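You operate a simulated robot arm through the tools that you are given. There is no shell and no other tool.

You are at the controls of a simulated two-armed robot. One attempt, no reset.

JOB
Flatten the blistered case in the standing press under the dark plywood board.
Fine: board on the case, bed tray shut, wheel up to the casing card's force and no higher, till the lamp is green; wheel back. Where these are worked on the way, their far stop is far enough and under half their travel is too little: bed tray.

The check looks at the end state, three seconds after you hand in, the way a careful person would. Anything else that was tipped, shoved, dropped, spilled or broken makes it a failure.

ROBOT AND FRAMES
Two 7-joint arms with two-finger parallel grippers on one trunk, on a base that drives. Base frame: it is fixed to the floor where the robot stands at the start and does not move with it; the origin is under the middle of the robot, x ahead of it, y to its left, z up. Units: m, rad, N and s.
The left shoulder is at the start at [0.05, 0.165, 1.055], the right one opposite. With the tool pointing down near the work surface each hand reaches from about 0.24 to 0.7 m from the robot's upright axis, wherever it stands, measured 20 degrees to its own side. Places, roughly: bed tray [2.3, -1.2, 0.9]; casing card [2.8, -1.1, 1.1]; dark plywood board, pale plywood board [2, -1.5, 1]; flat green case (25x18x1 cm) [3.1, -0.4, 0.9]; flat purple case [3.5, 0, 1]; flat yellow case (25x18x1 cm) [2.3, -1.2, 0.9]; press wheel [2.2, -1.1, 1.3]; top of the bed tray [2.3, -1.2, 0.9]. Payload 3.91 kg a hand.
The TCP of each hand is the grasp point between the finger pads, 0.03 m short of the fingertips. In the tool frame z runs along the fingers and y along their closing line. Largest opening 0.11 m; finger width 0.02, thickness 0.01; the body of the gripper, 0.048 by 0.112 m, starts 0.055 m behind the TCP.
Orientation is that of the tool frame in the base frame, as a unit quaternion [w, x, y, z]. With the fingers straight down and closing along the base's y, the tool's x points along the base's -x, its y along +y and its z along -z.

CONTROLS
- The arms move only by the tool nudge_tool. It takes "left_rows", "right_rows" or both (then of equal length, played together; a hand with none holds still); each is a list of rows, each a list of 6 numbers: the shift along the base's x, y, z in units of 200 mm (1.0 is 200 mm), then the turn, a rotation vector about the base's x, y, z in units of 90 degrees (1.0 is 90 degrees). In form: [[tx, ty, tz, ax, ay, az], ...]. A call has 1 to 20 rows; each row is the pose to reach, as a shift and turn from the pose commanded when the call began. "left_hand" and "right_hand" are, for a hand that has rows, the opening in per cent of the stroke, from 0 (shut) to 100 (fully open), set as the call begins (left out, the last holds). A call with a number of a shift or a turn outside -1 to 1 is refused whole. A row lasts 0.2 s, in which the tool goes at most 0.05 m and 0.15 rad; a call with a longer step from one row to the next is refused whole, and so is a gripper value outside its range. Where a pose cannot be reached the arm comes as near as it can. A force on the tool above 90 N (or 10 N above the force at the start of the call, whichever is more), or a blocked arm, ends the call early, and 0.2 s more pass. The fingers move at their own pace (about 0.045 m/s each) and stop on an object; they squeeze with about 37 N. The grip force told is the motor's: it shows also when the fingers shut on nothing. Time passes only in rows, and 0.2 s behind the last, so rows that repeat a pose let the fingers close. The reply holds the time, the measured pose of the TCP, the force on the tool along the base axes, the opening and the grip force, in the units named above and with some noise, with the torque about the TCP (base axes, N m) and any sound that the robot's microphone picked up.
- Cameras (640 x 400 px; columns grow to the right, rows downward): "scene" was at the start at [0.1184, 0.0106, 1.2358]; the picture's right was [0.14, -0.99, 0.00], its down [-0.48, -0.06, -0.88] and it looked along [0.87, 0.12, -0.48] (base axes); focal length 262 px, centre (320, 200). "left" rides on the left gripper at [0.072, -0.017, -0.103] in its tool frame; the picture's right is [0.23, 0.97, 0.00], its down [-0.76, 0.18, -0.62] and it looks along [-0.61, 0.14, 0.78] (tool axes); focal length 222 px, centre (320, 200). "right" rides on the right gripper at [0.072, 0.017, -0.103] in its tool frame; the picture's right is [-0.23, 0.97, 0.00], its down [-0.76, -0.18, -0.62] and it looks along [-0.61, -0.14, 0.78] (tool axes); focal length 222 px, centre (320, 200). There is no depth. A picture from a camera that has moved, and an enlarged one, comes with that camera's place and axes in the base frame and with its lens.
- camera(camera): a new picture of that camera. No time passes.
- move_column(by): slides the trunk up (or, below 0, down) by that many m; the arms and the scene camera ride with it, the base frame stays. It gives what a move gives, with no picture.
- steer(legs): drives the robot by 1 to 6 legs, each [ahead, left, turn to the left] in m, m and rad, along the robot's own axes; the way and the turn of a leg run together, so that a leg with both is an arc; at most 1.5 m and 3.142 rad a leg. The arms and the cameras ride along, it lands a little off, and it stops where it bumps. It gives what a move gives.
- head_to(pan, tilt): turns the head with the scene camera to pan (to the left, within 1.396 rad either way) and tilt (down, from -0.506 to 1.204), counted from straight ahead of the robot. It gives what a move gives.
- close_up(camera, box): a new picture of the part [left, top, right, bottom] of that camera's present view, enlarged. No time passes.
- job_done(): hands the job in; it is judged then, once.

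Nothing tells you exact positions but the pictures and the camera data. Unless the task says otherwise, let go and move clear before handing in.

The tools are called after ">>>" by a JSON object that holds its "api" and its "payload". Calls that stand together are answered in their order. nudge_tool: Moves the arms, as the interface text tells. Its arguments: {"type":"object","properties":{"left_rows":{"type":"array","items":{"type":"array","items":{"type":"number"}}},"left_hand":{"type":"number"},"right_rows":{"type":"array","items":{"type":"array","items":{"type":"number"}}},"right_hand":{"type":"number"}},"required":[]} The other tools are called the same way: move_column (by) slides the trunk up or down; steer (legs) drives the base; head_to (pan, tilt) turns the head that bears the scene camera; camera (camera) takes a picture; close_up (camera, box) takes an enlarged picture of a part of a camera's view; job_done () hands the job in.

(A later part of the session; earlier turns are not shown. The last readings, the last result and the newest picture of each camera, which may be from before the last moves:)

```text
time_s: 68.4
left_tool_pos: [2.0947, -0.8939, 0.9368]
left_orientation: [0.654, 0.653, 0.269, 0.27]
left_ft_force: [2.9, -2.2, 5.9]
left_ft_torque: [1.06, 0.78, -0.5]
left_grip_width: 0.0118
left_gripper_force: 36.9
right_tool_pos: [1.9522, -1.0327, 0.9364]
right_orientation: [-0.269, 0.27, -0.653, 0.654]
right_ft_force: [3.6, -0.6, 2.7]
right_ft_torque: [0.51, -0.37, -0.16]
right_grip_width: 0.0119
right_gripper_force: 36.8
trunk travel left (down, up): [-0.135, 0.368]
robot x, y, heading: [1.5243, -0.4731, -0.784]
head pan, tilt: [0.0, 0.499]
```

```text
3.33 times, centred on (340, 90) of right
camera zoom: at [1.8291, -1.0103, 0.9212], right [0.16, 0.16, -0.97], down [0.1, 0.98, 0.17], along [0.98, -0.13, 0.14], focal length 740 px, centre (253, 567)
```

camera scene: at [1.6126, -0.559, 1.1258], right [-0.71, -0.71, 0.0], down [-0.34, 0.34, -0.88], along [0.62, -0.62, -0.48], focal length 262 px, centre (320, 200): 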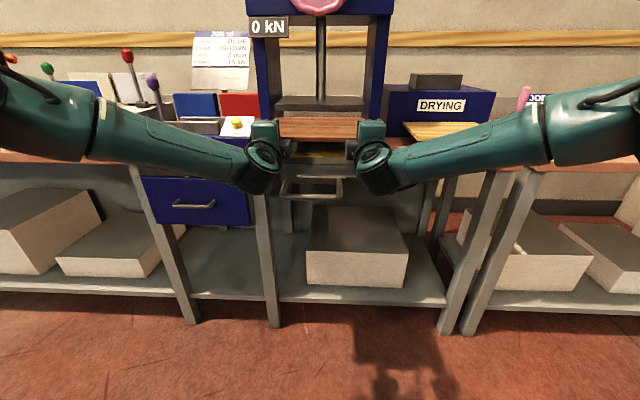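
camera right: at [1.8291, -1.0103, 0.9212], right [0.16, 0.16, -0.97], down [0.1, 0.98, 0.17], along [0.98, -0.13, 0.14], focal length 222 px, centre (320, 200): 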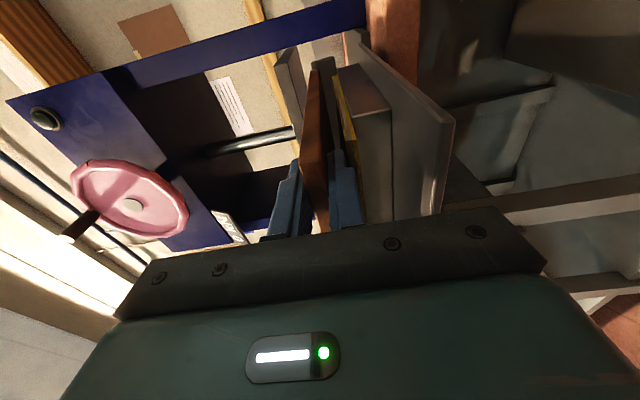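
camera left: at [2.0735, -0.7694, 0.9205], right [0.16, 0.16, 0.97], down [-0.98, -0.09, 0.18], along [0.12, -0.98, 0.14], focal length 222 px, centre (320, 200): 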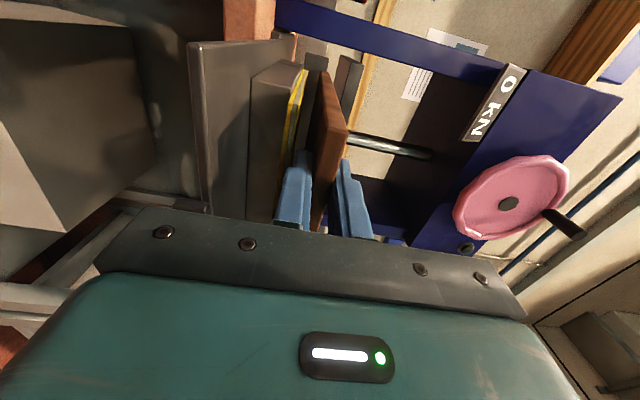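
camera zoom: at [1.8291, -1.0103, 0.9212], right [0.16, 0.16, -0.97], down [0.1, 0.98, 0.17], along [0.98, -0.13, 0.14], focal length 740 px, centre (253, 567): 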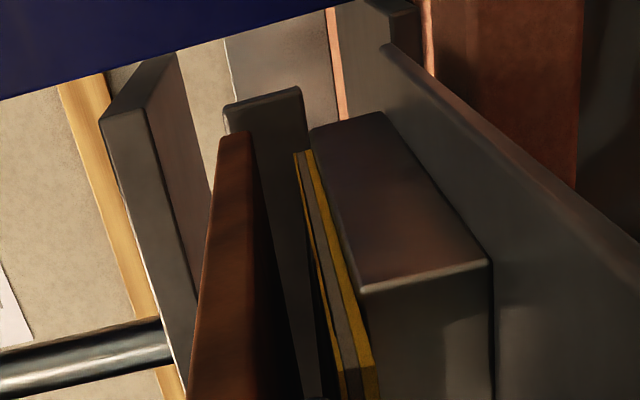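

The torque shows the left wrist box resting on the tray handle (contact about 0.12 m behind the grip), with the board still ~1.8 cm above the case. I'll raise 4 mm and shift both hands 8 mm left to centre the board over the case.

>>> {"api": "nudge_tool", "payload": {"left_rows": [[0, 0, 0.02, 0, 0, 0], [0.014, 0.014, 0.025, 0, 0, 0], [0.028, 0.028, 0.025, 0, 0, 0]], "right_rows": [[0, 0, 0.02, 0, 0, 0], [0.014, 0.014, 0.025, 0, 0, 0], [0.028, 0.028, 0.025, 0, 0, 0]]}}

>>> {"api": "close_up", "payload": {"camera": "left", "box": [230, 20, 390, 140]}}

>>> {"api": "close_up", "payload": {"camera": "right", "box": [260, 30, 420, 150]}}

```text
time_s: 69.2
left_tool_pos: [2.101, -0.8878, 0.9383]
left_orientation: [0.653, 0.655, 0.269, 0.269]
left_ft_force: [-0.7, 6.1, -2.5]
left_ft_torque: [-0.02, 0.16, -1.11]
left_grip_width: 0.0117
left_gripper_force: 37.3
right_tool_pos: [1.9565, -1.0272, 0.9391]
right_orientation: [0.266, -0.27, 0.654, -0.654]
right_ft_force: [1.0, -6.1, -1.4]
right_ft_torque: [0.37, 0.1, 0.1]
right_grip_width: 0.0118
right_gripper_force: 37.3
trunk travel left (down, up): [-0.135, 0.368]
robot x, y, heading: [1.5308, -0.4698, -0.789]
head pan, tilt: [0.0, 0.499]
```

```text
3.33 times, centred on (310, 80) of left
camera zoom: at [2.0788, -0.7641, 0.9233], right [0.16, 0.16, 0.97], down [-0.98, -0.09, 0.18], along [0.12, -0.98, 0.14], focal length 740 px, centre (353, 600)
```

zoom: 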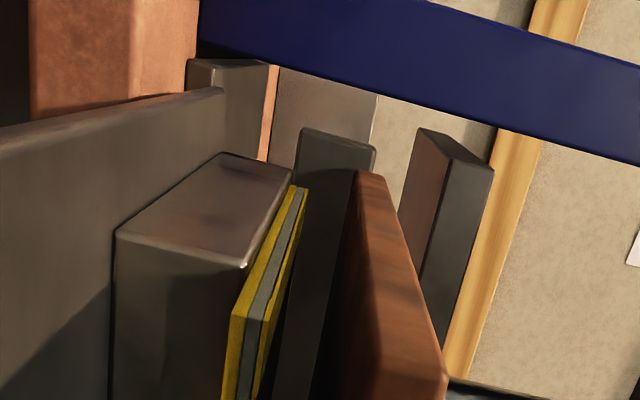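

```text
3.33 times, centred on (340, 90) of right
camera zoom: at [1.8341, -1.0047, 0.9244], right [0.16, 0.16, -0.97], down [0.1, 0.98, 0.18], along [0.98, -0.13, 0.14], focal length 740 px, centre (253, 567)
```

zoom: 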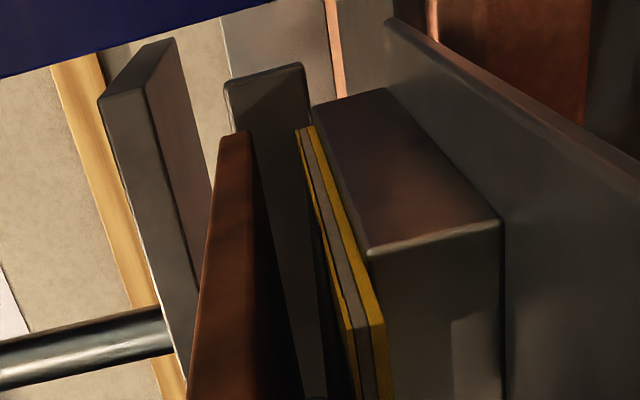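

The hands are free of the handle and the board is centred. I'll open both hands slightly so the board's back edge settles onto the case while the fingers still support the front.

>>> {"api": "nudge_tool", "payload": {"left_rows": [[0, 0, 0, 0, 0, 0], [0, 0, 0, 0, 0, 0]], "right_rows": [[0, 0, 0, 0, 0, 0], [0, 0, 0, 0, 0, 0]], "left_hand": 13, "right_hand": 13}}

>>> {"api": "nudge_tool", "payload": {"left_rows": [[0, 0, 0, 0, 0, 0], [0, 0, 0, 0, 0, 0]], "right_rows": [[0, 0, 0, 0, 0, 0], [0, 0, 0, 0, 0, 0]], "left_hand": 18, "right_hand": 18}}

>>> {"api": "close_up", "payload": {"camera": "left", "box": [230, 20, 390, 140]}}

>>> {"api": "close_up", "payload": {"camera": "right", "box": [260, 30, 420, 150]}}

```text
time_s: 69.8
left_tool_pos: [2.1017, -0.887, 0.9395]
left_orientation: [0.653, 0.655, 0.27, 0.27]
left_ft_force: [0.7, -0.7, -1.6]
left_ft_torque: [0.03, 0.02, 0.05]
left_grip_width: 0.0157
left_gripper_force: 1.2
right_tool_pos: [1.9585, -1.0268, 0.9396]
right_orientation: [-0.268, 0.271, -0.653, 0.654]
right_ft_force: [0.2, 0.5, -1.9]
right_ft_torque: [0.05, 0.07, 0.06]
right_grip_width: 0.0157
right_gripper_force: 1.2
trunk travel left (down, up): [-0.135, 0.368]
robot x, y, heading: [1.5261, -0.4733, -0.783]
head pan, tilt: [0.0, 0.499]
```

```text
time_s: 70.4
left_tool_pos: [2.1008, -0.8887, 0.94]
left_orientation: [0.653, 0.654, 0.269, 0.27]
left_ft_force: [0.0, -0.3, -2.0]
left_ft_torque: [0.05, 0.01, 0.04]
left_grip_width: 0.0205
left_gripper_force: 0.5
right_tool_pos: [1.9578, -1.0264, 0.9395]
right_orientation: [0.269, -0.271, 0.654, -0.653]
right_ft_force: [0.7, 0.7, -2.1]
right_ft_torque: [0.05, 0.0, 0.03]
right_grip_width: 0.0208
right_gripper_force: 1.5
trunk travel left (down, up): [-0.135, 0.368]
robot x, y, heading: [1.5258, -0.4724, -0.783]
head pan, tilt: [0.0, 0.499]
```

```text
3.33 times, centred on (310, 80) of left
camera zoom: at [2.0787, -0.7642, 0.9241], right [0.16, 0.16, 0.97], down [-0.98, -0.09, 0.18], along [0.12, -0.98, 0.14], focal length 740 px, centre (353, 600)
```

zoom: 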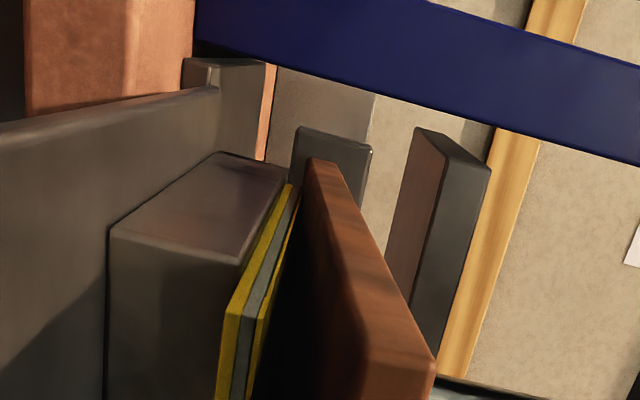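

```text
3.33 times, centred on (340, 90) of right
camera zoom: at [1.8344, -1.0041, 0.9248], right [0.16, 0.16, -0.97], down [0.1, 0.98, 0.18], along [0.98, -0.13, 0.14], focal length 740 px, centre (253, 567)
```

zoom: 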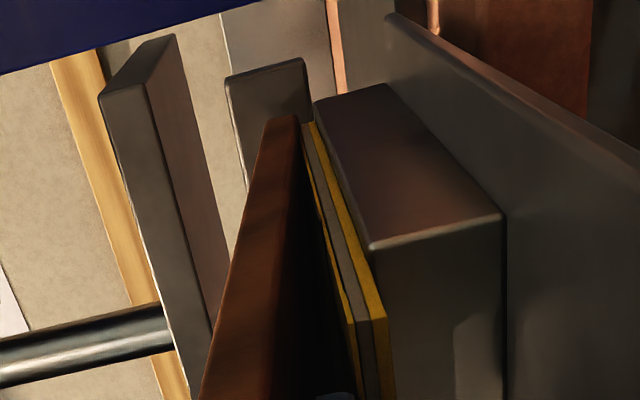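

The back edge now rests on the case, in front of the fence. I'll open further in stages so the front edge is lowered by the fingers.

>>> {"api": "nudge_tool", "payload": {"left_rows": [[0, 0, 0, 0, 0, 0], [0, 0, 0, 0, 0, 0]], "right_rows": [[0, 0, 0, 0, 0, 0], [0, 0, 0, 0, 0, 0]], "left_hand": 30, "right_hand": 30}}

>>> {"api": "nudge_tool", "payload": {"left_rows": [[0, 0, 0, 0, 0, 0], [0, 0, 0, 0, 0, 0]], "right_rows": [[0, 0, 0, 0, 0, 0], [0, 0, 0, 0, 0, 0]], "left_hand": 42, "right_hand": 42}}

>>> {"api": "nudge_tool", "payload": {"left_rows": [[0, 0, 0, 0, 0, 0], [0, 0, 0, 0, 0, 0]], "right_rows": [[0, 0, 0, 0, 0, 0], [0, 0, 0, 0, 0, 0]], "left_hand": 54, "right_hand": 54}}

>>> {"api": "camera", "payload": {"camera": "left"}}

>>> {"api": "camera", "payload": {"camera": "right"}}

>>> {"api": "close_up", "payload": {"camera": "scene", "box": [230, 110, 410, 230]}}

```text
time_s: 71.0
left_tool_pos: [2.1002, -0.8878, 0.9403]
left_orientation: [0.653, 0.654, 0.269, 0.27]
left_ft_force: [0.0, -0.3, -1.0]
left_ft_torque: [-0.01, -0.01, 0.01]
left_grip_width: 0.033
left_gripper_force: 0.1
right_tool_pos: [1.9585, -1.0261, 0.9416]
right_orientation: [-0.268, 0.269, -0.653, 0.655]
right_ft_force: [1.3, -0.1, 5.0]
right_ft_torque: [-0.12, -0.12, 0.03]
right_grip_width: 0.0306
right_gripper_force: 0.0
trunk travel left (down, up): [-0.135, 0.368]
robot x, y, heading: [1.5294, -0.4706, -0.784]
head pan, tilt: [0.0, 0.499]
```

```text
time_s: 71.6
left_tool_pos: [2.0993, -0.8866, 0.9412]
left_orientation: [0.654, 0.653, 0.269, 0.27]
left_ft_force: [0.0, 0.6, 0.0]
left_ft_torque: [0.01, 0.01, -0.02]
left_grip_width: 0.0461
left_gripper_force: 0.0
right_tool_pos: [1.9574, -1.0255, 0.9421]
right_orientation: [-0.268, 0.269, -0.652, 0.656]
right_ft_force: [0.4, 1.5, 12.0]
right_ft_torque: [-0.28, -0.31, 0.04]
right_grip_width: 0.041
right_gripper_force: 0.0
trunk travel left (down, up): [-0.135, 0.368]
robot x, y, heading: [1.5285, -0.4722, -0.785]
head pan, tilt: [0.0, 0.499]
```

```text
time_s: 72.2
left_tool_pos: [2.1002, -0.8889, 0.9413]
left_orientation: [0.653, 0.655, 0.27, 0.269]
left_ft_force: [-0.2, -0.3, -1.3]
left_ft_torque: [0.03, 0.0, -0.01]
left_grip_width: 0.0595
left_gripper_force: 0.0
right_tool_pos: [1.9576, -1.0252, 0.9369]
right_orientation: [0.267, -0.271, 0.654, -0.653]
right_ft_force: [-0.4, -0.7, 0.3]
right_ft_torque: [0.01, 0.04, 0.0]
right_grip_width: 0.0589
right_gripper_force: 0.0
trunk travel left (down, up): [-0.135, 0.368]
robot x, y, heading: [1.5291, -0.474, -0.789]
head pan, tilt: [0.0, 0.499]
```

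```text
taken
camera left: at [2.0786, -0.7641, 0.9241], right [0.16, 0.16, 0.97], down [-0.98, -0.09, 0.18], along [0.12, -0.98, 0.14], focal length 222 px, centre (320, 200)
```

left: 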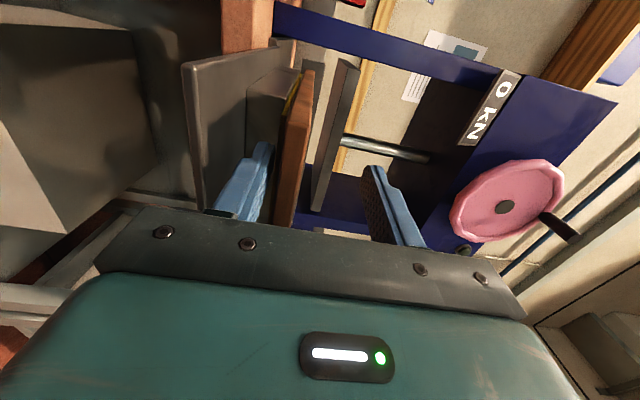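

```text
taken
camera right: at [1.8341, -1.004, 0.9236], right [0.16, 0.16, -0.97], down [0.1, 0.98, 0.18], along [0.98, -0.13, 0.14], focal length 222 px, centre (320, 200)
```

right: 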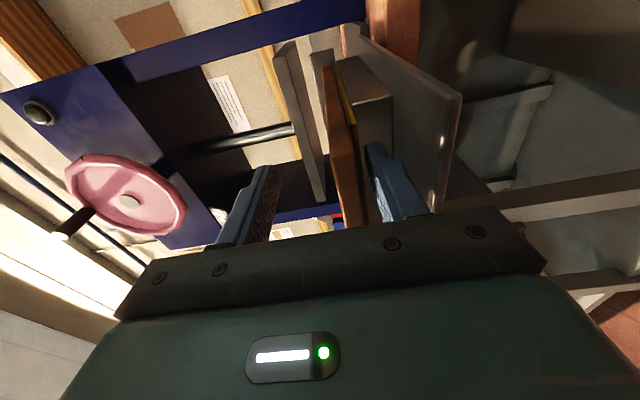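

```text
3.33 times, centred on (320, 170) of scene
camera zoom: at [1.6122, -0.5587, 1.0959], right [-0.71, -0.71, 0.0], down [-0.34, 0.34, -0.88], along [0.62, -0.62, -0.48], focal length 872 px, centre (320, 300)
```

zoom: 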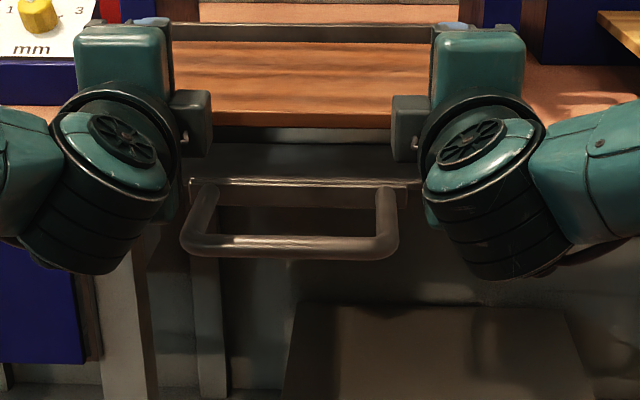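

The board is down on the case. The right lower finger pressed on something briefly while opening, so I'll inspect before withdrawing.

>>> {"api": "close_up", "payload": {"camera": "right", "box": [290, 20, 470, 230]}}

>>> {"api": "close_up", "payload": {"camera": "left", "box": [170, 20, 350, 230]}}

```text
1.90 times, centred on (380, 125) of right
camera zoom: at [1.8341, -1.004, 0.9236], right [0.16, 0.16, -0.97], down [0.1, 0.98, 0.18], along [0.98, -0.13, 0.14], focal length 423 px, centre (206, 343)
```

zoom: 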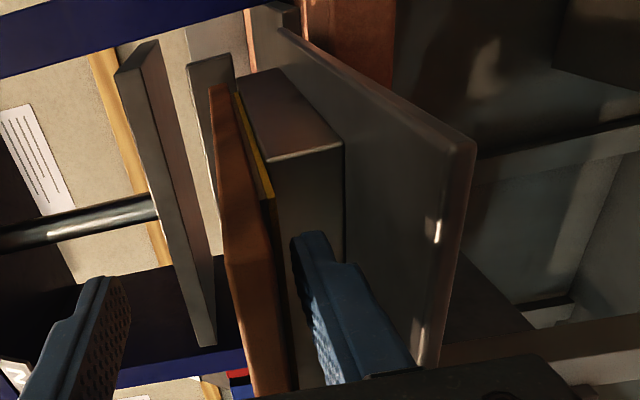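

```text
1.90 times, centred on (260, 125) of left
camera zoom: at [2.0786, -0.7641, 0.9241], right [0.16, 0.16, 0.97], down [-0.98, -0.09, 0.18], along [0.12, -0.98, 0.14], focal length 423 px, centre (434, 343)
```

zoom: 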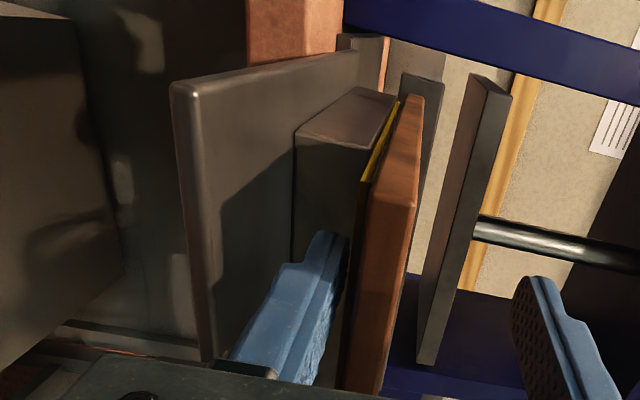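

The board lies flat on the case and the block is in place. I'll withdraw both hands straight back, then raise them.

>>> {"api": "nudge_tool", "payload": {"left_rows": [[-0.03, 0.03, 0, 0, 0, 0], [-0.08, 0.08, 0, 0, 0, 0], [-0.15, 0.15, 0, 0, 0, 0], [-0.22, 0.22, 0, 0, 0, 0], [-0.28, 0.28, 0, 0, 0, 0]], "right_rows": [[-0.03, 0.03, 0.01, 0, 0, 0], [-0.08, 0.08, 0.01, 0, 0, 0], [-0.15, 0.15, 0.01, 0, 0, 0], [-0.22, 0.22, 0.01, 0, 0, 0], [-0.28, 0.28, 0.01, 0, 0, 0]]}}

>>> {"api": "move_column", "payload": {"by": 0.135}}

>>> {"api": "camera", "payload": {"camera": "scene"}}

>>> {"api": "camera", "payload": {"camera": "left"}}

>>> {"api": "camera", "payload": {"camera": "right"}}

```text
time_s: 73.4
left_tool_pos: [2.044, -0.8302, 0.941]
left_orientation: [0.654, 0.654, 0.269, 0.27]
left_ft_force: [0.8, 0.1, 0.2]
left_ft_torque: [-0.01, 0.02, -0.01]
left_grip_width: 0.0593
left_gripper_force: 0.2
right_tool_pos: [1.9023, -0.97, 0.9432]
right_orientation: [-0.269, 0.269, -0.653, 0.655]
right_ft_force: [-0.4, -1.0, -0.8]
right_ft_torque: [0.03, 0.0, -0.03]
right_grip_width: 0.0595
right_gripper_force: 0.1
trunk travel left (down, up): [-0.135, 0.368]
robot x, y, heading: [1.5334, -0.4737, -0.786]
head pan, tilt: [0.0, 0.499]
```

```text
time_s: 75.1
left_tool_pos: [2.045, -0.8309, 1.0754]
left_orientation: [0.653, 0.655, 0.268, 0.269]
left_ft_force: [0.3, -1.0, -0.2]
left_ft_torque: [0.02, -0.02, 0.02]
left_grip_width: 0.0595
left_gripper_force: 0.1
right_tool_pos: [1.9031, -0.9714, 1.0779]
right_orientation: [0.268, -0.27, 0.654, -0.653]
right_ft_force: [0.2, 0.0, 0.3]
right_ft_torque: [0.01, -0.01, -0.02]
right_grip_width: 0.0593
right_gripper_force: 0.0
trunk travel left (down, up): [-0.27, 0.233]
robot x, y, heading: [1.527, -0.4769, -0.781]
head pan, tilt: [0.0, 0.499]
```

```text
taken
camera scene: at [1.6123, -0.5587, 1.2309], right [-0.71, -0.71, 0.0], down [-0.34, 0.34, -0.88], along [0.62, -0.62, -0.48], focal length 262 px, centre (320, 200)
```

scene: 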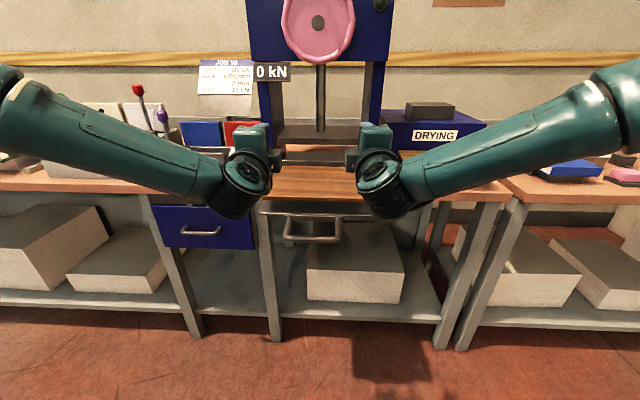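

```text
taken
camera left: at [2.0227, -0.7073, 1.0597], right [0.16, 0.16, 0.97], down [-0.98, -0.09, 0.18], along [0.12, -0.98, 0.14], focal length 222 px, centre (320, 200)
```

left: 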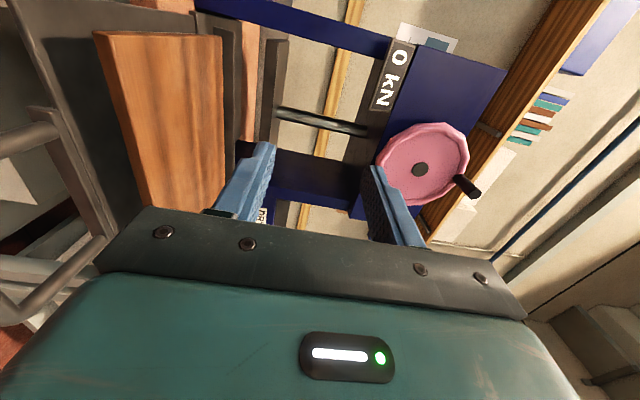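

```text
taken
camera right: at [1.7785, -0.9487, 1.0628], right [0.16, 0.16, -0.97], down [0.1, 0.98, 0.18], along [0.98, -0.13, 0.14], focal length 222 px, centre (320, 200)
```

right: 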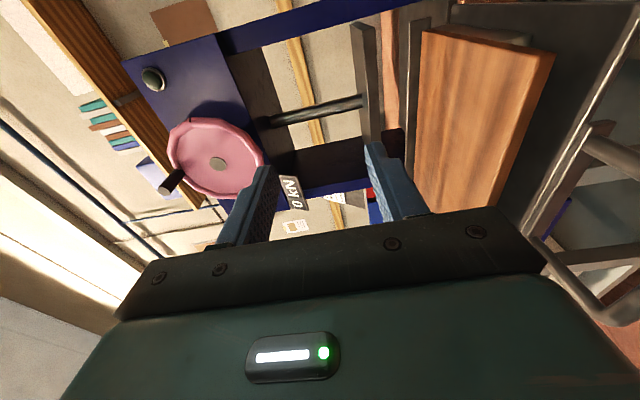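

The board lies squarely on the case. Now I'll draw both hands back, put the right hand on the handle's centreline and the left out of the way, and come 8 cm closer, to push the tray shut with the right fingertips.

>>> {"api": "nudge_tool", "payload": {"left_rows": [[-0.039, 0.194, 0, 0, 0, 0], [-0.078, 0.388, 0, 0, 0, 0], [-0.117, 0.583, 0, 0, 0, 0], [-0.156, 0.777, 0, 0, 0, 0], [-0.195, 0.972, 0, 0, 0, 0]], "right_rows": [[-0.053, 0.18, 0, 0, 0, 0], [-0.106, 0.36, 0, 0, 0, 0], [-0.159, 0.54, 0, 0, 0, 0], [-0.212, 0.72, 0, 0, 0, 0], [-0.265, 0.9, 0, 0, 0, 0]], "right_hand": 0}}

>>> {"api": "steer", "payload": {"legs": [[0.08, 0, -0.003]]}}

>>> {"api": "camera", "payload": {"camera": "scene"}}

>>> {"api": "camera", "payload": {"camera": "right"}}

```text
time_s: 76.3
left_tool_pos: [2.0008, -0.6476, 1.1042]
left_orientation: [0.649, 0.657, 0.273, 0.27]
left_ft_force: [-0.1, -0.5, 0.6]
left_ft_torque: [-0.02, 0.0, 0.01]
left_grip_width: 0.0595
left_gripper_force: 0.1
left hand out of reach, approached as far as the arm can: row 2, 3, 4, 5
right_tool_pos: [1.8494, -0.7905, 1.0766]
right_orientation: [-0.267, 0.271, -0.653, 0.655]
right_ft_force: [0.2, -0.5, -0.1]
right_ft_torque: [-0.03, 0.02, 0.0]
right_grip_width: 0.0
right_gripper_force: 36.9
trunk travel left (down, up): [-0.27, 0.233]
robot x, y, heading: [1.528, -0.469, -0.785]
head pan, tilt: [0.0, 0.499]
```

```text
time_s: 77.3
left_tool_pos: [2.0561, -0.7075, 1.1029]
left_orientation: [0.65, 0.657, 0.272, 0.268]
left_ft_force: [0.4, -1.2, 0.0]
left_ft_torque: [-0.03, 0.0, -0.04]
left_grip_width: 0.0592
left_gripper_force: 0.2
right_tool_pos: [1.9059, -0.8482, 1.0771]
right_orientation: [0.267, -0.269, 0.654, -0.654]
right_ft_force: [0.4, 0.2, 0.4]
right_ft_torque: [-0.05, 0.0, 0.01]
right_grip_width: 0.0002
right_gripper_force: 36.6
trunk travel left (down, up): [-0.27, 0.233]
robot x, y, heading: [1.5849, -0.529, -0.788]
head pan, tilt: [0.0, 0.499]
```

```text
taken
camera scene: at [1.6688, -0.6158, 1.2309], right [-0.71, -0.71, 0.0], down [-0.34, 0.34, -0.88], along [0.62, -0.62, -0.48], focal length 262 px, centre (320, 200)
```

scene: 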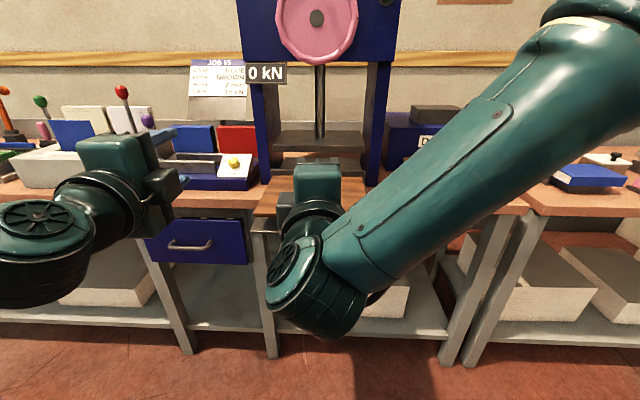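

```text
taken
camera right: at [1.7827, -0.8267, 1.0621], right [0.16, 0.16, -0.97], down [0.11, 0.98, 0.18], along [0.98, -0.13, 0.14], focal length 222 px, centre (320, 200)
```

right: 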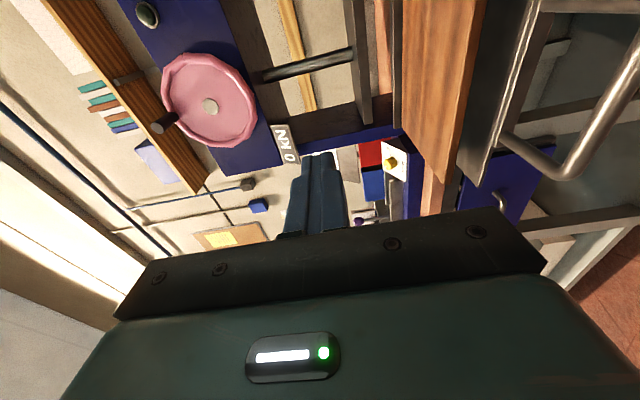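

The right shut fingertips are on the handle's centreline, 2 cm in front of the bar. I'll lower the trunk so they're level with the bar.

>>> {"api": "move_column", "payload": {"by": -0.195}}

>>> {"api": "camera", "payload": {"camera": "right"}}

>>> {"api": "camera", "payload": {"camera": "scene"}}

```text
time_s: 79.5
left_tool_pos: [2.056, -0.7079, 0.9096]
left_orientation: [0.65, 0.657, 0.271, 0.269]
left_ft_force: [0.0, 0.4, 0.2]
left_ft_torque: [-0.01, -0.03, 0.01]
left_grip_width: 0.0594
left_gripper_force: 0.0
right_tool_pos: [1.9063, -0.8478, 0.8817]
right_orientation: [-0.267, 0.269, -0.654, 0.654]
right_ft_force: [0.7, 0.0, -0.9]
right_ft_torque: [-0.04, 0.01, -0.02]
right_grip_width: 0.0
right_gripper_force: 37.1
trunk travel left (down, up): [-0.075, 0.428]
robot x, y, heading: [1.5838, -0.5298, -0.793]
head pan, tilt: [0.0, 0.499]
```

```text
taken
camera right: at [1.7823, -0.8263, 0.8675], right [0.16, 0.16, -0.97], down [0.11, 0.98, 0.18], along [0.98, -0.13, 0.14], focal length 222 px, centre (320, 200)
```

right: 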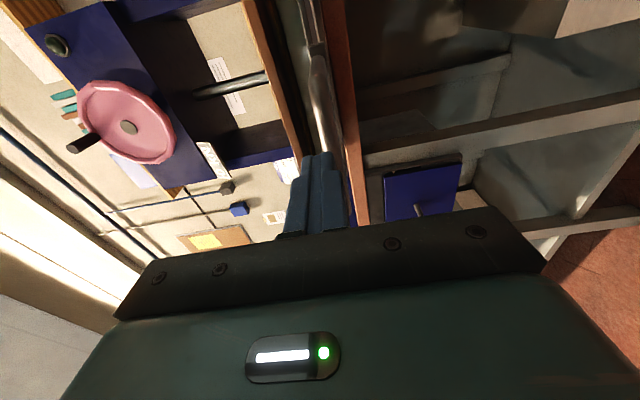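

```text
taken
camera scene: at [1.6683, -0.6154, 1.036], right [-0.71, -0.71, 0.0], down [-0.34, 0.34, -0.88], along [0.62, -0.62, -0.48], focal length 262 px, centre (320, 200)
```

scene: 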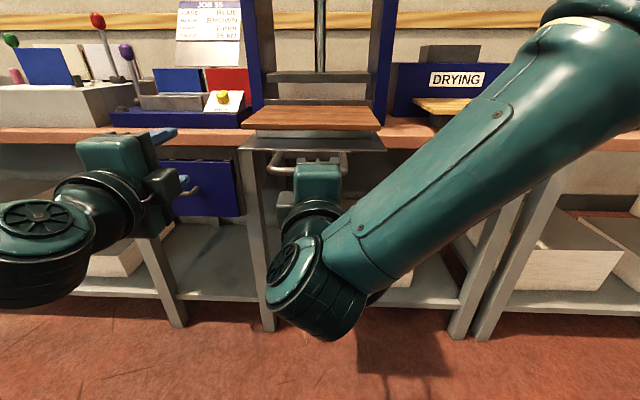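

The tips are level with the bar. I'll push forward gently in small steps, first about 0.15 m.

>>> {"api": "nudge_tool", "payload": {"right_rows": [[0.06, -0.03, 0, 0, 0, 0], [0.12, -0.07, 0, 0, 0, 0], [0.18, -0.13, 0, 0, 0, 0], [0.25, -0.2, 0, 0, 0, 0], [0.32, -0.27, 0, 0, 0, 0], [0.39, -0.34, 0, 0, 0, 0], [0.46, -0.41, 0, 0, 0, 0], [0.53, -0.48, 0, 0, 0, 0]]}}

>>> {"api": "camera", "payload": {"camera": "scene"}}

>>> {"api": "camera", "payload": {"camera": "right"}}

```text
time_s: 81.2
left_tool_pos: [2.0553, -0.7061, 0.9093]
left_orientation: [0.65, 0.657, 0.271, 0.268]
left_ft_force: [-0.4, -0.4, -0.3]
left_ft_torque: [-0.02, 0.01, 0.02]
left_grip_width: 0.0593
left_gripper_force: 0.0
right_tool_pos: [2.0123, -0.9437, 0.8825]
right_orientation: [-0.268, 0.27, -0.654, 0.654]
right_ft_force: [0.6, -0.5, 0.0]
right_ft_torque: [-0.02, -0.01, 0.0]
right_grip_width: 0.0
right_gripper_force: 37.1
trunk travel left (down, up): [-0.075, 0.428]
robot x, y, heading: [1.5833, -0.5295, -0.788]
head pan, tilt: [0.0, 0.499]
```

```text
taken
camera scene: at [1.6684, -0.6153, 1.036], right [-0.71, -0.71, 0.0], down [-0.34, 0.34, -0.88], along [0.62, -0.62, -0.48], focal length 262 px, centre (320, 200)
```

scene: 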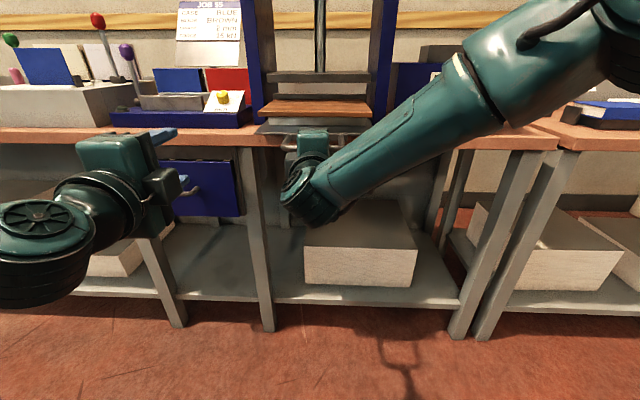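

```text
taken
camera right: at [1.889, -0.9222, 0.8676], right [0.16, 0.16, -0.97], down [0.1, 0.98, 0.18], along [0.98, -0.13, 0.14], focal length 222 px, centre (320, 200)
```

right: 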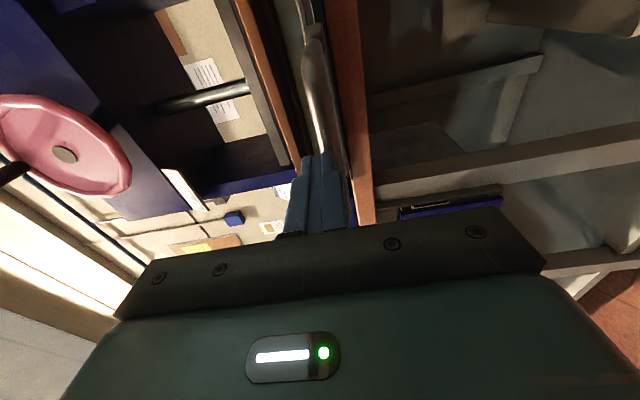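

The tray follows smoothly. I continue to just short of shut.

>>> {"api": "nudge_tool", "payload": {"right_rows": [[0.07, -0.07, 0, 0, 0, 0], [0.14, -0.14, 0, 0, 0, 0], [0.21, -0.21, 0, 0, 0, 0], [0.28, -0.28, 0, 0, 0, 0], [0.34, -0.34, 0, 0, 0, 0], [0.39, -0.39, 0, 0, 0, 0]]}}

>>> {"api": "nudge_tool", "payload": {"right_rows": [[0.02, -0.02, 0, 0, 0, 0], [0.04, -0.04, 0, 0, 0, 0], [0.06, -0.06, 0, 0, 0, 0], [0.08, -0.08, 0, 0, 0, 0], [0.1, -0.1, 0, 0, 0, 0]]}}

>>> {"api": "camera", "payload": {"camera": "scene"}}

```text
time_s: 82.7
left_tool_pos: [2.056, -0.7076, 0.9079]
left_orientation: [0.651, 0.656, 0.271, 0.269]
left_ft_force: [-0.4, -0.3, -0.2]
left_ft_torque: [-0.02, 0.0, 0.03]
left_grip_width: 0.0592
left_gripper_force: 0.2
right_tool_pos: [2.0917, -1.0217, 0.8835]
right_orientation: [-0.267, 0.27, -0.653, 0.655]
right_ft_force: [-0.7, 1.2, 0.5]
right_ft_torque: [-0.02, -0.04, 0.0]
right_grip_width: 0.0
right_gripper_force: 36.8
trunk travel left (down, up): [-0.075, 0.428]
robot x, y, heading: [1.5842, -0.5339, -0.783]
head pan, tilt: [0.0, 0.499]
```

```text
time_s: 83.9
left_tool_pos: [2.0506, -0.7059, 0.9122]
left_orientation: [0.652, 0.655, 0.27, 0.27]
left_ft_force: [0.2, 0.6, 0.2]
left_ft_torque: [-0.02, 0.03, -0.01]
left_grip_width: 0.0594
left_gripper_force: 0.1
right_tool_pos: [2.103, -1.0358, 0.8823]
right_orientation: [0.266, -0.269, 0.655, -0.654]
right_ft_force: [-43.6, 29.5, 7.4]
right_ft_torque: [0.1, 0.29, -0.73]
right_grip_width: 0.0003
right_gripper_force: 36.8
trunk travel left (down, up): [-0.075, 0.428]
robot x, y, heading: [1.5845, -0.5283, -0.792]
head pan, tilt: [0.0, 0.499]
stopped in row 5 (right hand): the force on the tool passed its limit at 98 N (the readings are from after the stop); the commanded pose is now the measured one
```

```text
taken
camera scene: at [1.6624, -0.6118, 1.0369], right [-0.71, -0.7, 0.0], down [-0.33, 0.34, -0.88], along [0.62, -0.63, -0.47], focal length 262 px, centre (320, 200)
```

scene: 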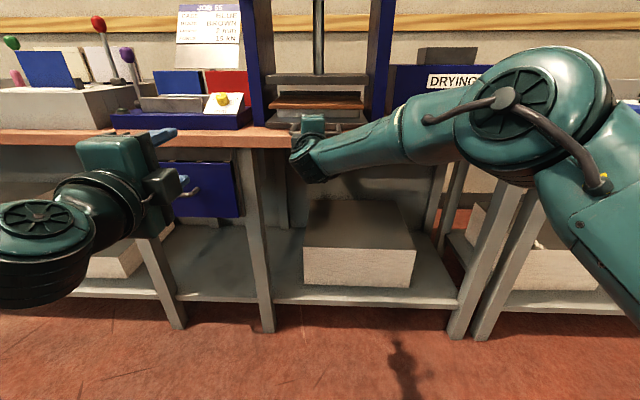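

The tray met its shut stop just where it began (TCP v≈2.219). I'll back the right hand off and check the tray and board.

>>> {"api": "nudge_tool", "payload": {"right_rows": [[-0.05, 0.05, 0, 0, 0, 0], [-0.15, 0.15, 0, 0, 0, 0], [-0.3, 0.3, 0, 0, 0, 0], [-0.45, 0.45, 0, 0, 0, 0], [-0.6, 0.6, 0, 0, 0, 0]]}}

>>> {"api": "move_column", "payload": {"by": 0.25}}

>>> {"api": "camera", "payload": {"camera": "scene"}}

>>> {"api": "close_up", "payload": {"camera": "scene", "box": [230, 60, 410, 200]}}

```text
time_s: 85.1
left_tool_pos: [2.0564, -0.7068, 0.9087]
left_orientation: [0.651, 0.657, 0.27, 0.268]
left_ft_force: [-0.4, 0.0, 0.1]
left_ft_torque: [0.03, 0.0, 0.0]
left_grip_width: 0.0593
left_gripper_force: 0.2
right_tool_pos: [1.986, -0.9188, 0.8751]
right_orientation: [0.265, -0.271, 0.657, -0.652]
right_ft_force: [-0.1, 0.1, -1.2]
right_ft_torque: [-0.03, 0.03, 0.01]
right_grip_width: 0.0
right_gripper_force: 36.9
trunk travel left (down, up): [-0.075, 0.428]
robot x, y, heading: [1.5833, -0.5275, -0.787]
head pan, tilt: [0.0, 0.499]
```

```text
time_s: 87.7
left_tool_pos: [2.0546, -0.7076, 1.1594]
left_orientation: [0.65, 0.657, 0.271, 0.268]
left_ft_force: [-0.1, 0.0, 0.4]
left_ft_torque: [-0.01, 0.02, -0.01]
left_grip_width: 0.0593
left_gripper_force: 0.0
right_tool_pos: [1.9859, -0.9194, 1.1262]
right_orientation: [0.265, -0.271, 0.657, -0.652]
right_ft_force: [-0.4, 0.3, 0.0]
right_ft_torque: [-0.01, -0.01, 0.01]
right_grip_width: 0.0001
right_gripper_force: 37.0
trunk travel left (down, up): [-0.325, 0.178]
robot x, y, heading: [1.5846, -0.5321, -0.784]
head pan, tilt: [0.0, 0.499]
```

```text
taken
camera scene: at [1.6671, -0.6147, 1.2859], right [-0.71, -0.7, 0.0], down [-0.34, 0.34, -0.88], along [0.62, -0.62, -0.48], focal length 262 px, centre (320, 200)
```

scene: 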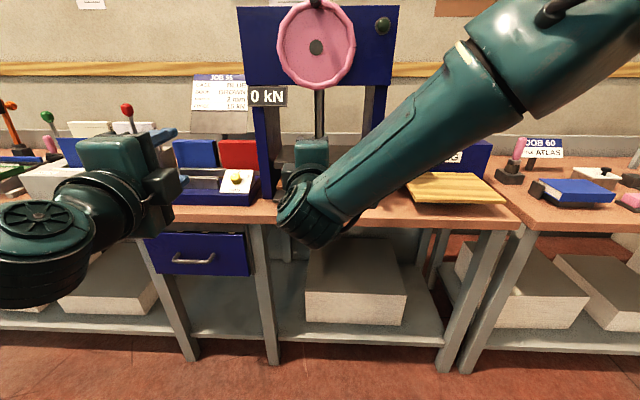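

```text
2.86 times, centred on (320, 130) of scene
camera zoom: at [1.6671, -0.6147, 1.2859], right [-0.71, -0.7, 0.0], down [-0.34, 0.34, -0.88], along [0.62, -0.62, -0.48], focal length 747 px, centre (320, 400)
```

zoom: 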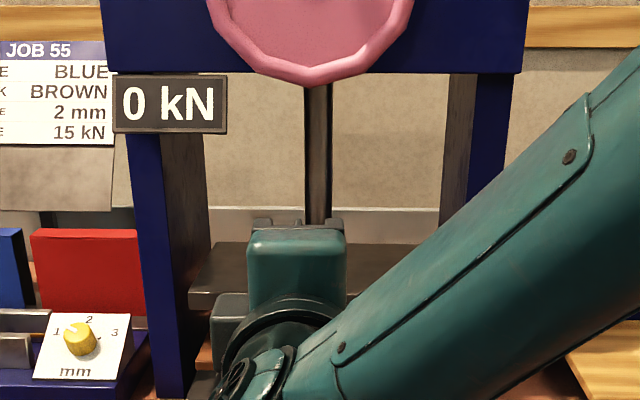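

The tray is shut with the board under the platen. Now for the wheel: its peg is at top (u≈.753, z≈1.389, tip v≈2.25). I'll open the right hand, raise the trunk and come 0.13 m closer.

>>> {"api": "nudge_tool", "payload": {"right_rows": [[0, 0, 0, 0, 0, 0], [0, 0, 0, 0, 0, 0], [0, 0, 0, 0, 0, 0]], "right_hand": 45}}

>>> {"api": "move_column", "payload": {"by": 0.15}}

>>> {"api": "steer", "payload": {"legs": [[0.13, 0, 0]]}}

>>> {"api": "camera", "payload": {"camera": "scene"}}

>>> {"api": "camera", "payload": {"camera": "right"}}

>>> {"api": "camera", "payload": {"camera": "left"}}

```text
time_s: 88.5
left_tool_pos: [2.054, -0.707, 1.1595]
left_orientation: [0.65, 0.657, 0.271, 0.268]
left_ft_force: [-1.3, 0.4, 0.4]
left_ft_torque: [-0.02, 0.01, 0.01]
left_grip_width: 0.0592
left_gripper_force: 0.0
right_tool_pos: [1.9869, -0.9191, 1.1257]
right_orientation: [0.265, -0.272, 0.657, -0.652]
right_ft_force: [0.3, -0.4, 0.2]
right_ft_torque: [-0.01, 0.02, -0.03]
right_grip_width: 0.0497
right_gripper_force: 0.1
trunk travel left (down, up): [-0.325, 0.178]
robot x, y, heading: [1.5785, -0.5294, -0.788]
head pan, tilt: [0.0, 0.499]
```

```text
time_s: 90.2
left_tool_pos: [2.0546, -0.7087, 1.3087]
left_orientation: [0.65, 0.658, 0.27, 0.268]
left_ft_force: [0.6, 0.8, -0.2]
left_ft_torque: [0.0, 0.0, -0.01]
left_grip_width: 0.0594
left_gripper_force: 0.1
right_tool_pos: [1.9878, -0.919, 1.2758]
right_orientation: [0.265, -0.272, 0.656, -0.652]
right_ft_force: [-0.4, 0.0, -0.3]
right_ft_torque: [0.01, 0.02, 0.01]
right_grip_width: 0.0496
right_gripper_force: 0.0
trunk travel left (down, up): [-0.475, 0.028]
robot x, y, heading: [1.579, -0.5256, -0.786]
head pan, tilt: [0.0, 0.499]
```

```text
time_s: 91.5
left_tool_pos: [2.1443, -0.7983, 1.3079]
left_orientation: [0.65, 0.657, 0.271, 0.269]
left_ft_force: [0.5, 0.1, -0.2]
left_ft_torque: [0.02, -0.04, 0.03]
left_grip_width: 0.0595
left_gripper_force: 0.1
right_tool_pos: [2.0777, -1.0091, 1.275]
right_orientation: [0.266, -0.272, 0.657, -0.651]
right_ft_force: [0.1, -0.8, 0.6]
right_ft_torque: [-0.01, -0.04, 0.01]
right_grip_width: 0.0496
right_gripper_force: 0.0
trunk travel left (down, up): [-0.475, 0.028]
robot x, y, heading: [1.674, -0.6173, -0.789]
head pan, tilt: [0.0, 0.499]
```

```text
taken
camera scene: at [1.7575, -0.7057, 1.4359], right [-0.71, -0.7, 0.0], down [-0.34, 0.34, -0.88], along [0.62, -0.62, -0.48], focal length 262 px, centre (320, 200)
```

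scene: 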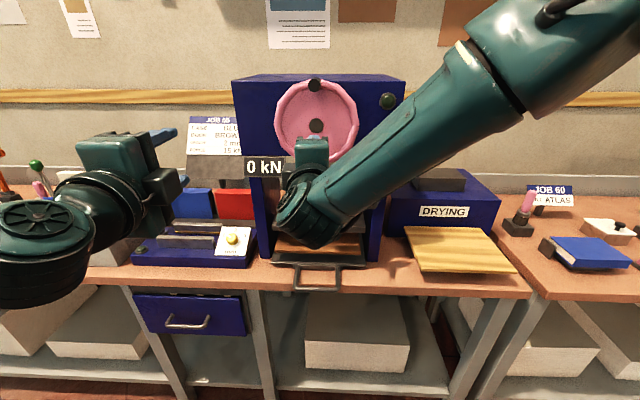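

```text
taken
camera right: at [1.9537, -0.9875, 1.2621], right [0.15, 0.16, -0.97], down [0.11, 0.98, 0.18], along [0.98, -0.13, 0.13], focal length 222 px, centre (320, 200)
```

right: 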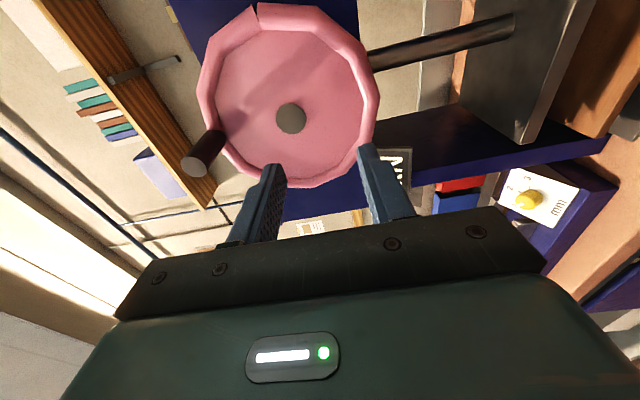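

```text
taken
camera left: at [2.123, -0.6739, 1.2934], right [0.17, 0.15, 0.97], down [-0.98, -0.1, 0.18], along [0.12, -0.98, 0.13], focal length 222 px, centre (320, 200)
```

left: 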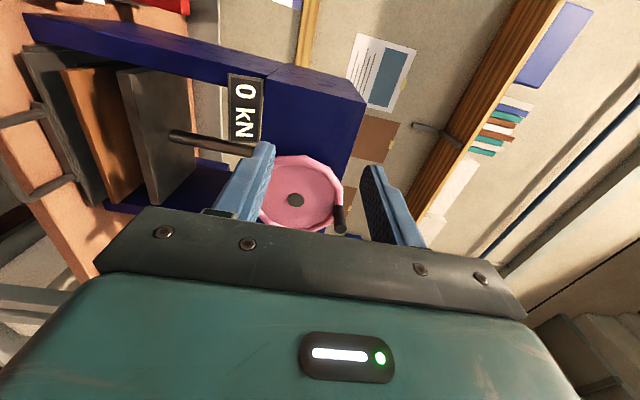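

The hub is at (u .750, v 2.315, z 1.305) and the peg tip at (u .754, v 2.251, z 1.391), so the crank radius is about 86 mm. I'll raise the right hand in front of the peg.

>>> {"api": "nudge_tool", "payload": {"right_rows": [[0, 0, 0.2, 0, 0, 0], [0, 0, 0.4, 0, 0, 0], [-0.006, -0.006, 0.58, 0, 0, 0]]}}

>>> {"api": "camera", "payload": {"camera": "right"}}

>>> {"api": "camera", "payload": {"camera": "scene"}}

```text
time_s: 92.3
left_tool_pos: [2.1436, -0.796, 1.3097]
left_orientation: [0.65, 0.656, 0.271, 0.27]
left_ft_force: [-0.2, 1.2, -0.2]
left_ft_torque: [0.03, -0.05, 0.04]
left_grip_width: 0.0593
left_gripper_force: 0.1
right_tool_pos: [2.0743, -1.0092, 1.3918]
right_orientation: [0.266, -0.271, 0.657, -0.651]
right_ft_force: [-0.2, -1.1, -0.4]
right_ft_torque: [0.03, -0.01, 0.01]
right_grip_width: 0.0494
right_gripper_force: 0.0
trunk travel left (down, up): [-0.475, 0.028]
robot x, y, heading: [1.6736, -0.6175, -0.786]
head pan, tilt: [0.0, 0.499]
```

```text
taken
camera right: at [1.95, -0.9875, 1.3788], right [0.15, 0.16, -0.97], down [0.1, 0.98, 0.18], along [0.98, -0.13, 0.13], focal length 222 px, centre (320, 200)
```

right: 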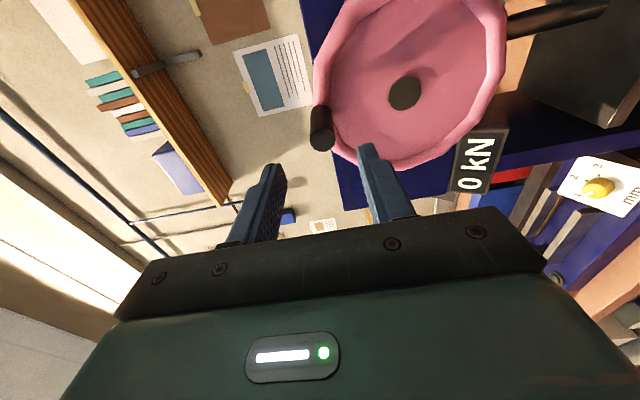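

```text
taken
camera scene: at [1.756, -0.7047, 1.436], right [-0.71, -0.7, 0.0], down [-0.34, 0.34, -0.88], along [0.62, -0.62, -0.48], focal length 262 px, centre (320, 200)
```

scene: 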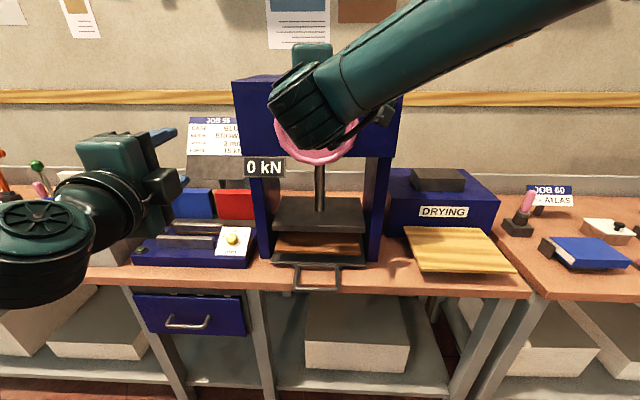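

The peg is centred between the fingers (z 1.392, u .753). I'll advance 7.8 cm around it and close.

>>> {"api": "nudge_tool", "payload": {"right_rows": [[0.1, -0.1, 0, 0, 0, 0], [0.2, -0.2, 0, 0, 0, 0], [0.275, -0.275, 0, 0, 0, 0]]}}

>>> {"api": "camera", "payload": {"camera": "right"}}

```text
time_s: 93.1
left_tool_pos: [2.1439, -0.7972, 1.3083]
left_orientation: [0.65, 0.657, 0.271, 0.269]
left_ft_force: [0.4, 0.8, -0.2]
left_ft_torque: [-0.02, 0.0, 0.0]
left_grip_width: 0.0595
left_gripper_force: 0.0
right_tool_pos: [2.1294, -1.0678, 1.3915]
right_orientation: [0.265, -0.272, 0.657, -0.651]
right_ft_force: [0.3, 0.0, 0.2]
right_ft_torque: [-0.04, 0.0, -0.01]
right_grip_width: 0.0494
right_gripper_force: 0.1
trunk travel left (down, up): [-0.475, 0.028]
robot x, y, heading: [1.6709, -0.6185, -0.787]
head pan, tilt: [0.0, 0.499]
```

```text
taken
camera right: at [2.0067, -1.0449, 1.3779], right [0.15, 0.16, -0.98], down [0.11, 0.98, 0.18], along [0.98, -0.13, 0.13], focal length 222 px, centre (320, 200)
```

right: 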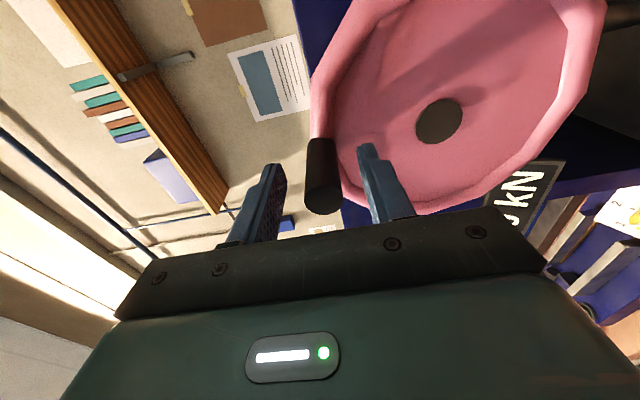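

>>> {"api": "nudge_tool", "payload": {"right_rows": [[0, 0, 0, 0, 0, 0], [0, 0, 0, 0, 0, 0], [0, 0, 0, 0, 0, 0], [0, 0, 0, 0, 0, 0]], "right_hand": 0}}

>>> {"api": "camera", "payload": {"camera": "right"}}

```text
time_s: 94.1
left_tool_pos: [2.1444, -0.7968, 1.3088]
left_orientation: [0.65, 0.657, 0.271, 0.27]
left_ft_force: [-0.3, 0.0, 0.3]
left_ft_torque: [0.02, 0.01, 0.01]
left_grip_width: 0.0594
left_gripper_force: 0.0
right_tool_pos: [2.13, -1.0669, 1.3911]
right_orientation: [0.264, -0.274, 0.658, -0.65]
right_ft_force: [-4.4, 2.4, -12.9]
right_ft_torque: [-1.04, -0.92, 0.03]
right_grip_width: 0.0219
right_gripper_force: 45.2
trunk travel left (down, up): [-0.475, 0.028]
robot x, y, heading: [1.6756, -0.6172, -0.794]
head pan, tilt: [0.0, 0.499]
```

```text
taken
camera right: at [2.0063, -1.0443, 1.3769], right [0.15, 0.16, -0.98], down [0.11, 0.98, 0.18], along [0.98, -0.13, 0.13], focal length 222 px, centre (320, 200)
```

right: 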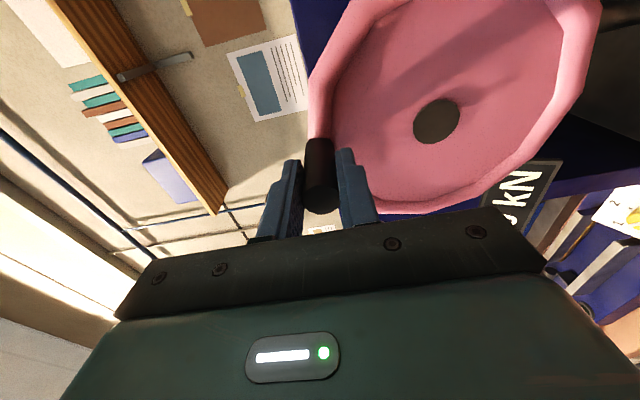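

The peg is gripped (22 mm). I'll turn the wheel clockwise by 30° and see which way the platen goes.

>>> {"api": "nudge_tool", "payload": {"right_rows": [[-0.0318, -0.0318, -0.0024, 0, 0, 0], [-0.0632, -0.0632, -0.0094, 0, 0, 0], [-0.0939, -0.0939, -0.021, 0, 0, 0], [-0.1236, -0.1236, -0.0372, 0, 0, 0], [-0.152, -0.152, -0.0576, 0, 0, 0]]}}

>>> {"api": "camera", "payload": {"camera": "right"}}

>>> {"api": "camera", "payload": {"camera": "scene"}}

```text
time_s: 95.3
left_tool_pos: [2.1457, -0.7965, 1.3083]
left_orientation: [0.651, 0.656, 0.271, 0.269]
left_ft_force: [0.8, 0.2, 0.3]
left_ft_torque: [0.02, 0.01, 0.01]
left_grip_width: 0.0592
left_gripper_force: 0.2
right_tool_pos: [2.1016, -1.0929, 1.3809]
right_orientation: [0.266, -0.272, 0.655, -0.653]
right_ft_force: [1.3, 10.4, -5.8]
right_ft_torque: [-0.57, -0.83, 0.57]
right_grip_width: 0.022
right_gripper_force: 44.9
trunk travel left (down, up): [-0.475, 0.028]
robot x, y, heading: [1.6742, -0.6203, -0.792]
head pan, tilt: [0.0, 0.499]
```

```text
taken
camera right: at [1.9769, -1.0715, 1.3683], right [0.15, 0.16, -0.97], down [0.1, 0.98, 0.18], along [0.98, -0.13, 0.13], focal length 222 px, centre (320, 200)
```

right: 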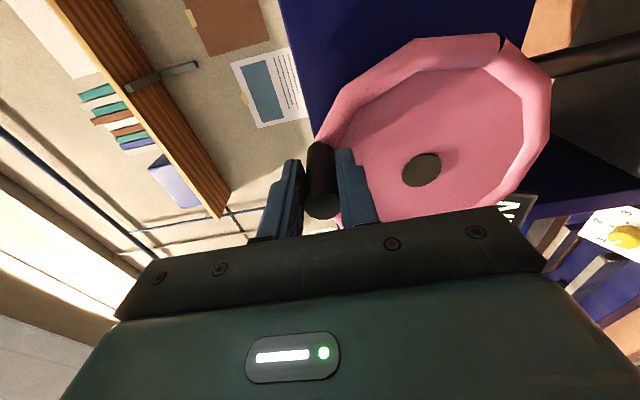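

```text
taken
camera scene: at [1.7572, -0.7033, 1.4362], right [-0.71, -0.7, 0.0], down [-0.34, 0.34, -0.88], along [0.62, -0.62, -0.48], focal length 262 px, centre (320, 200)
```

scene: 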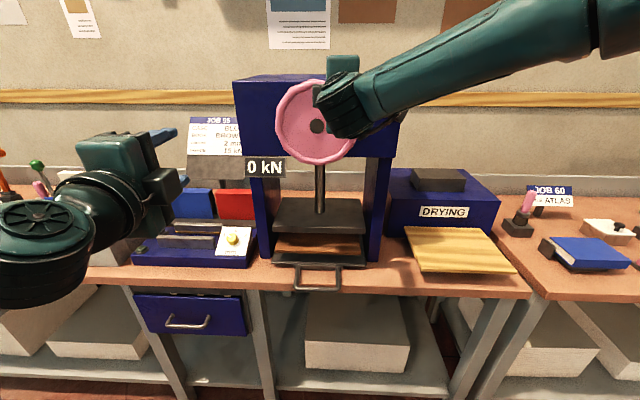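

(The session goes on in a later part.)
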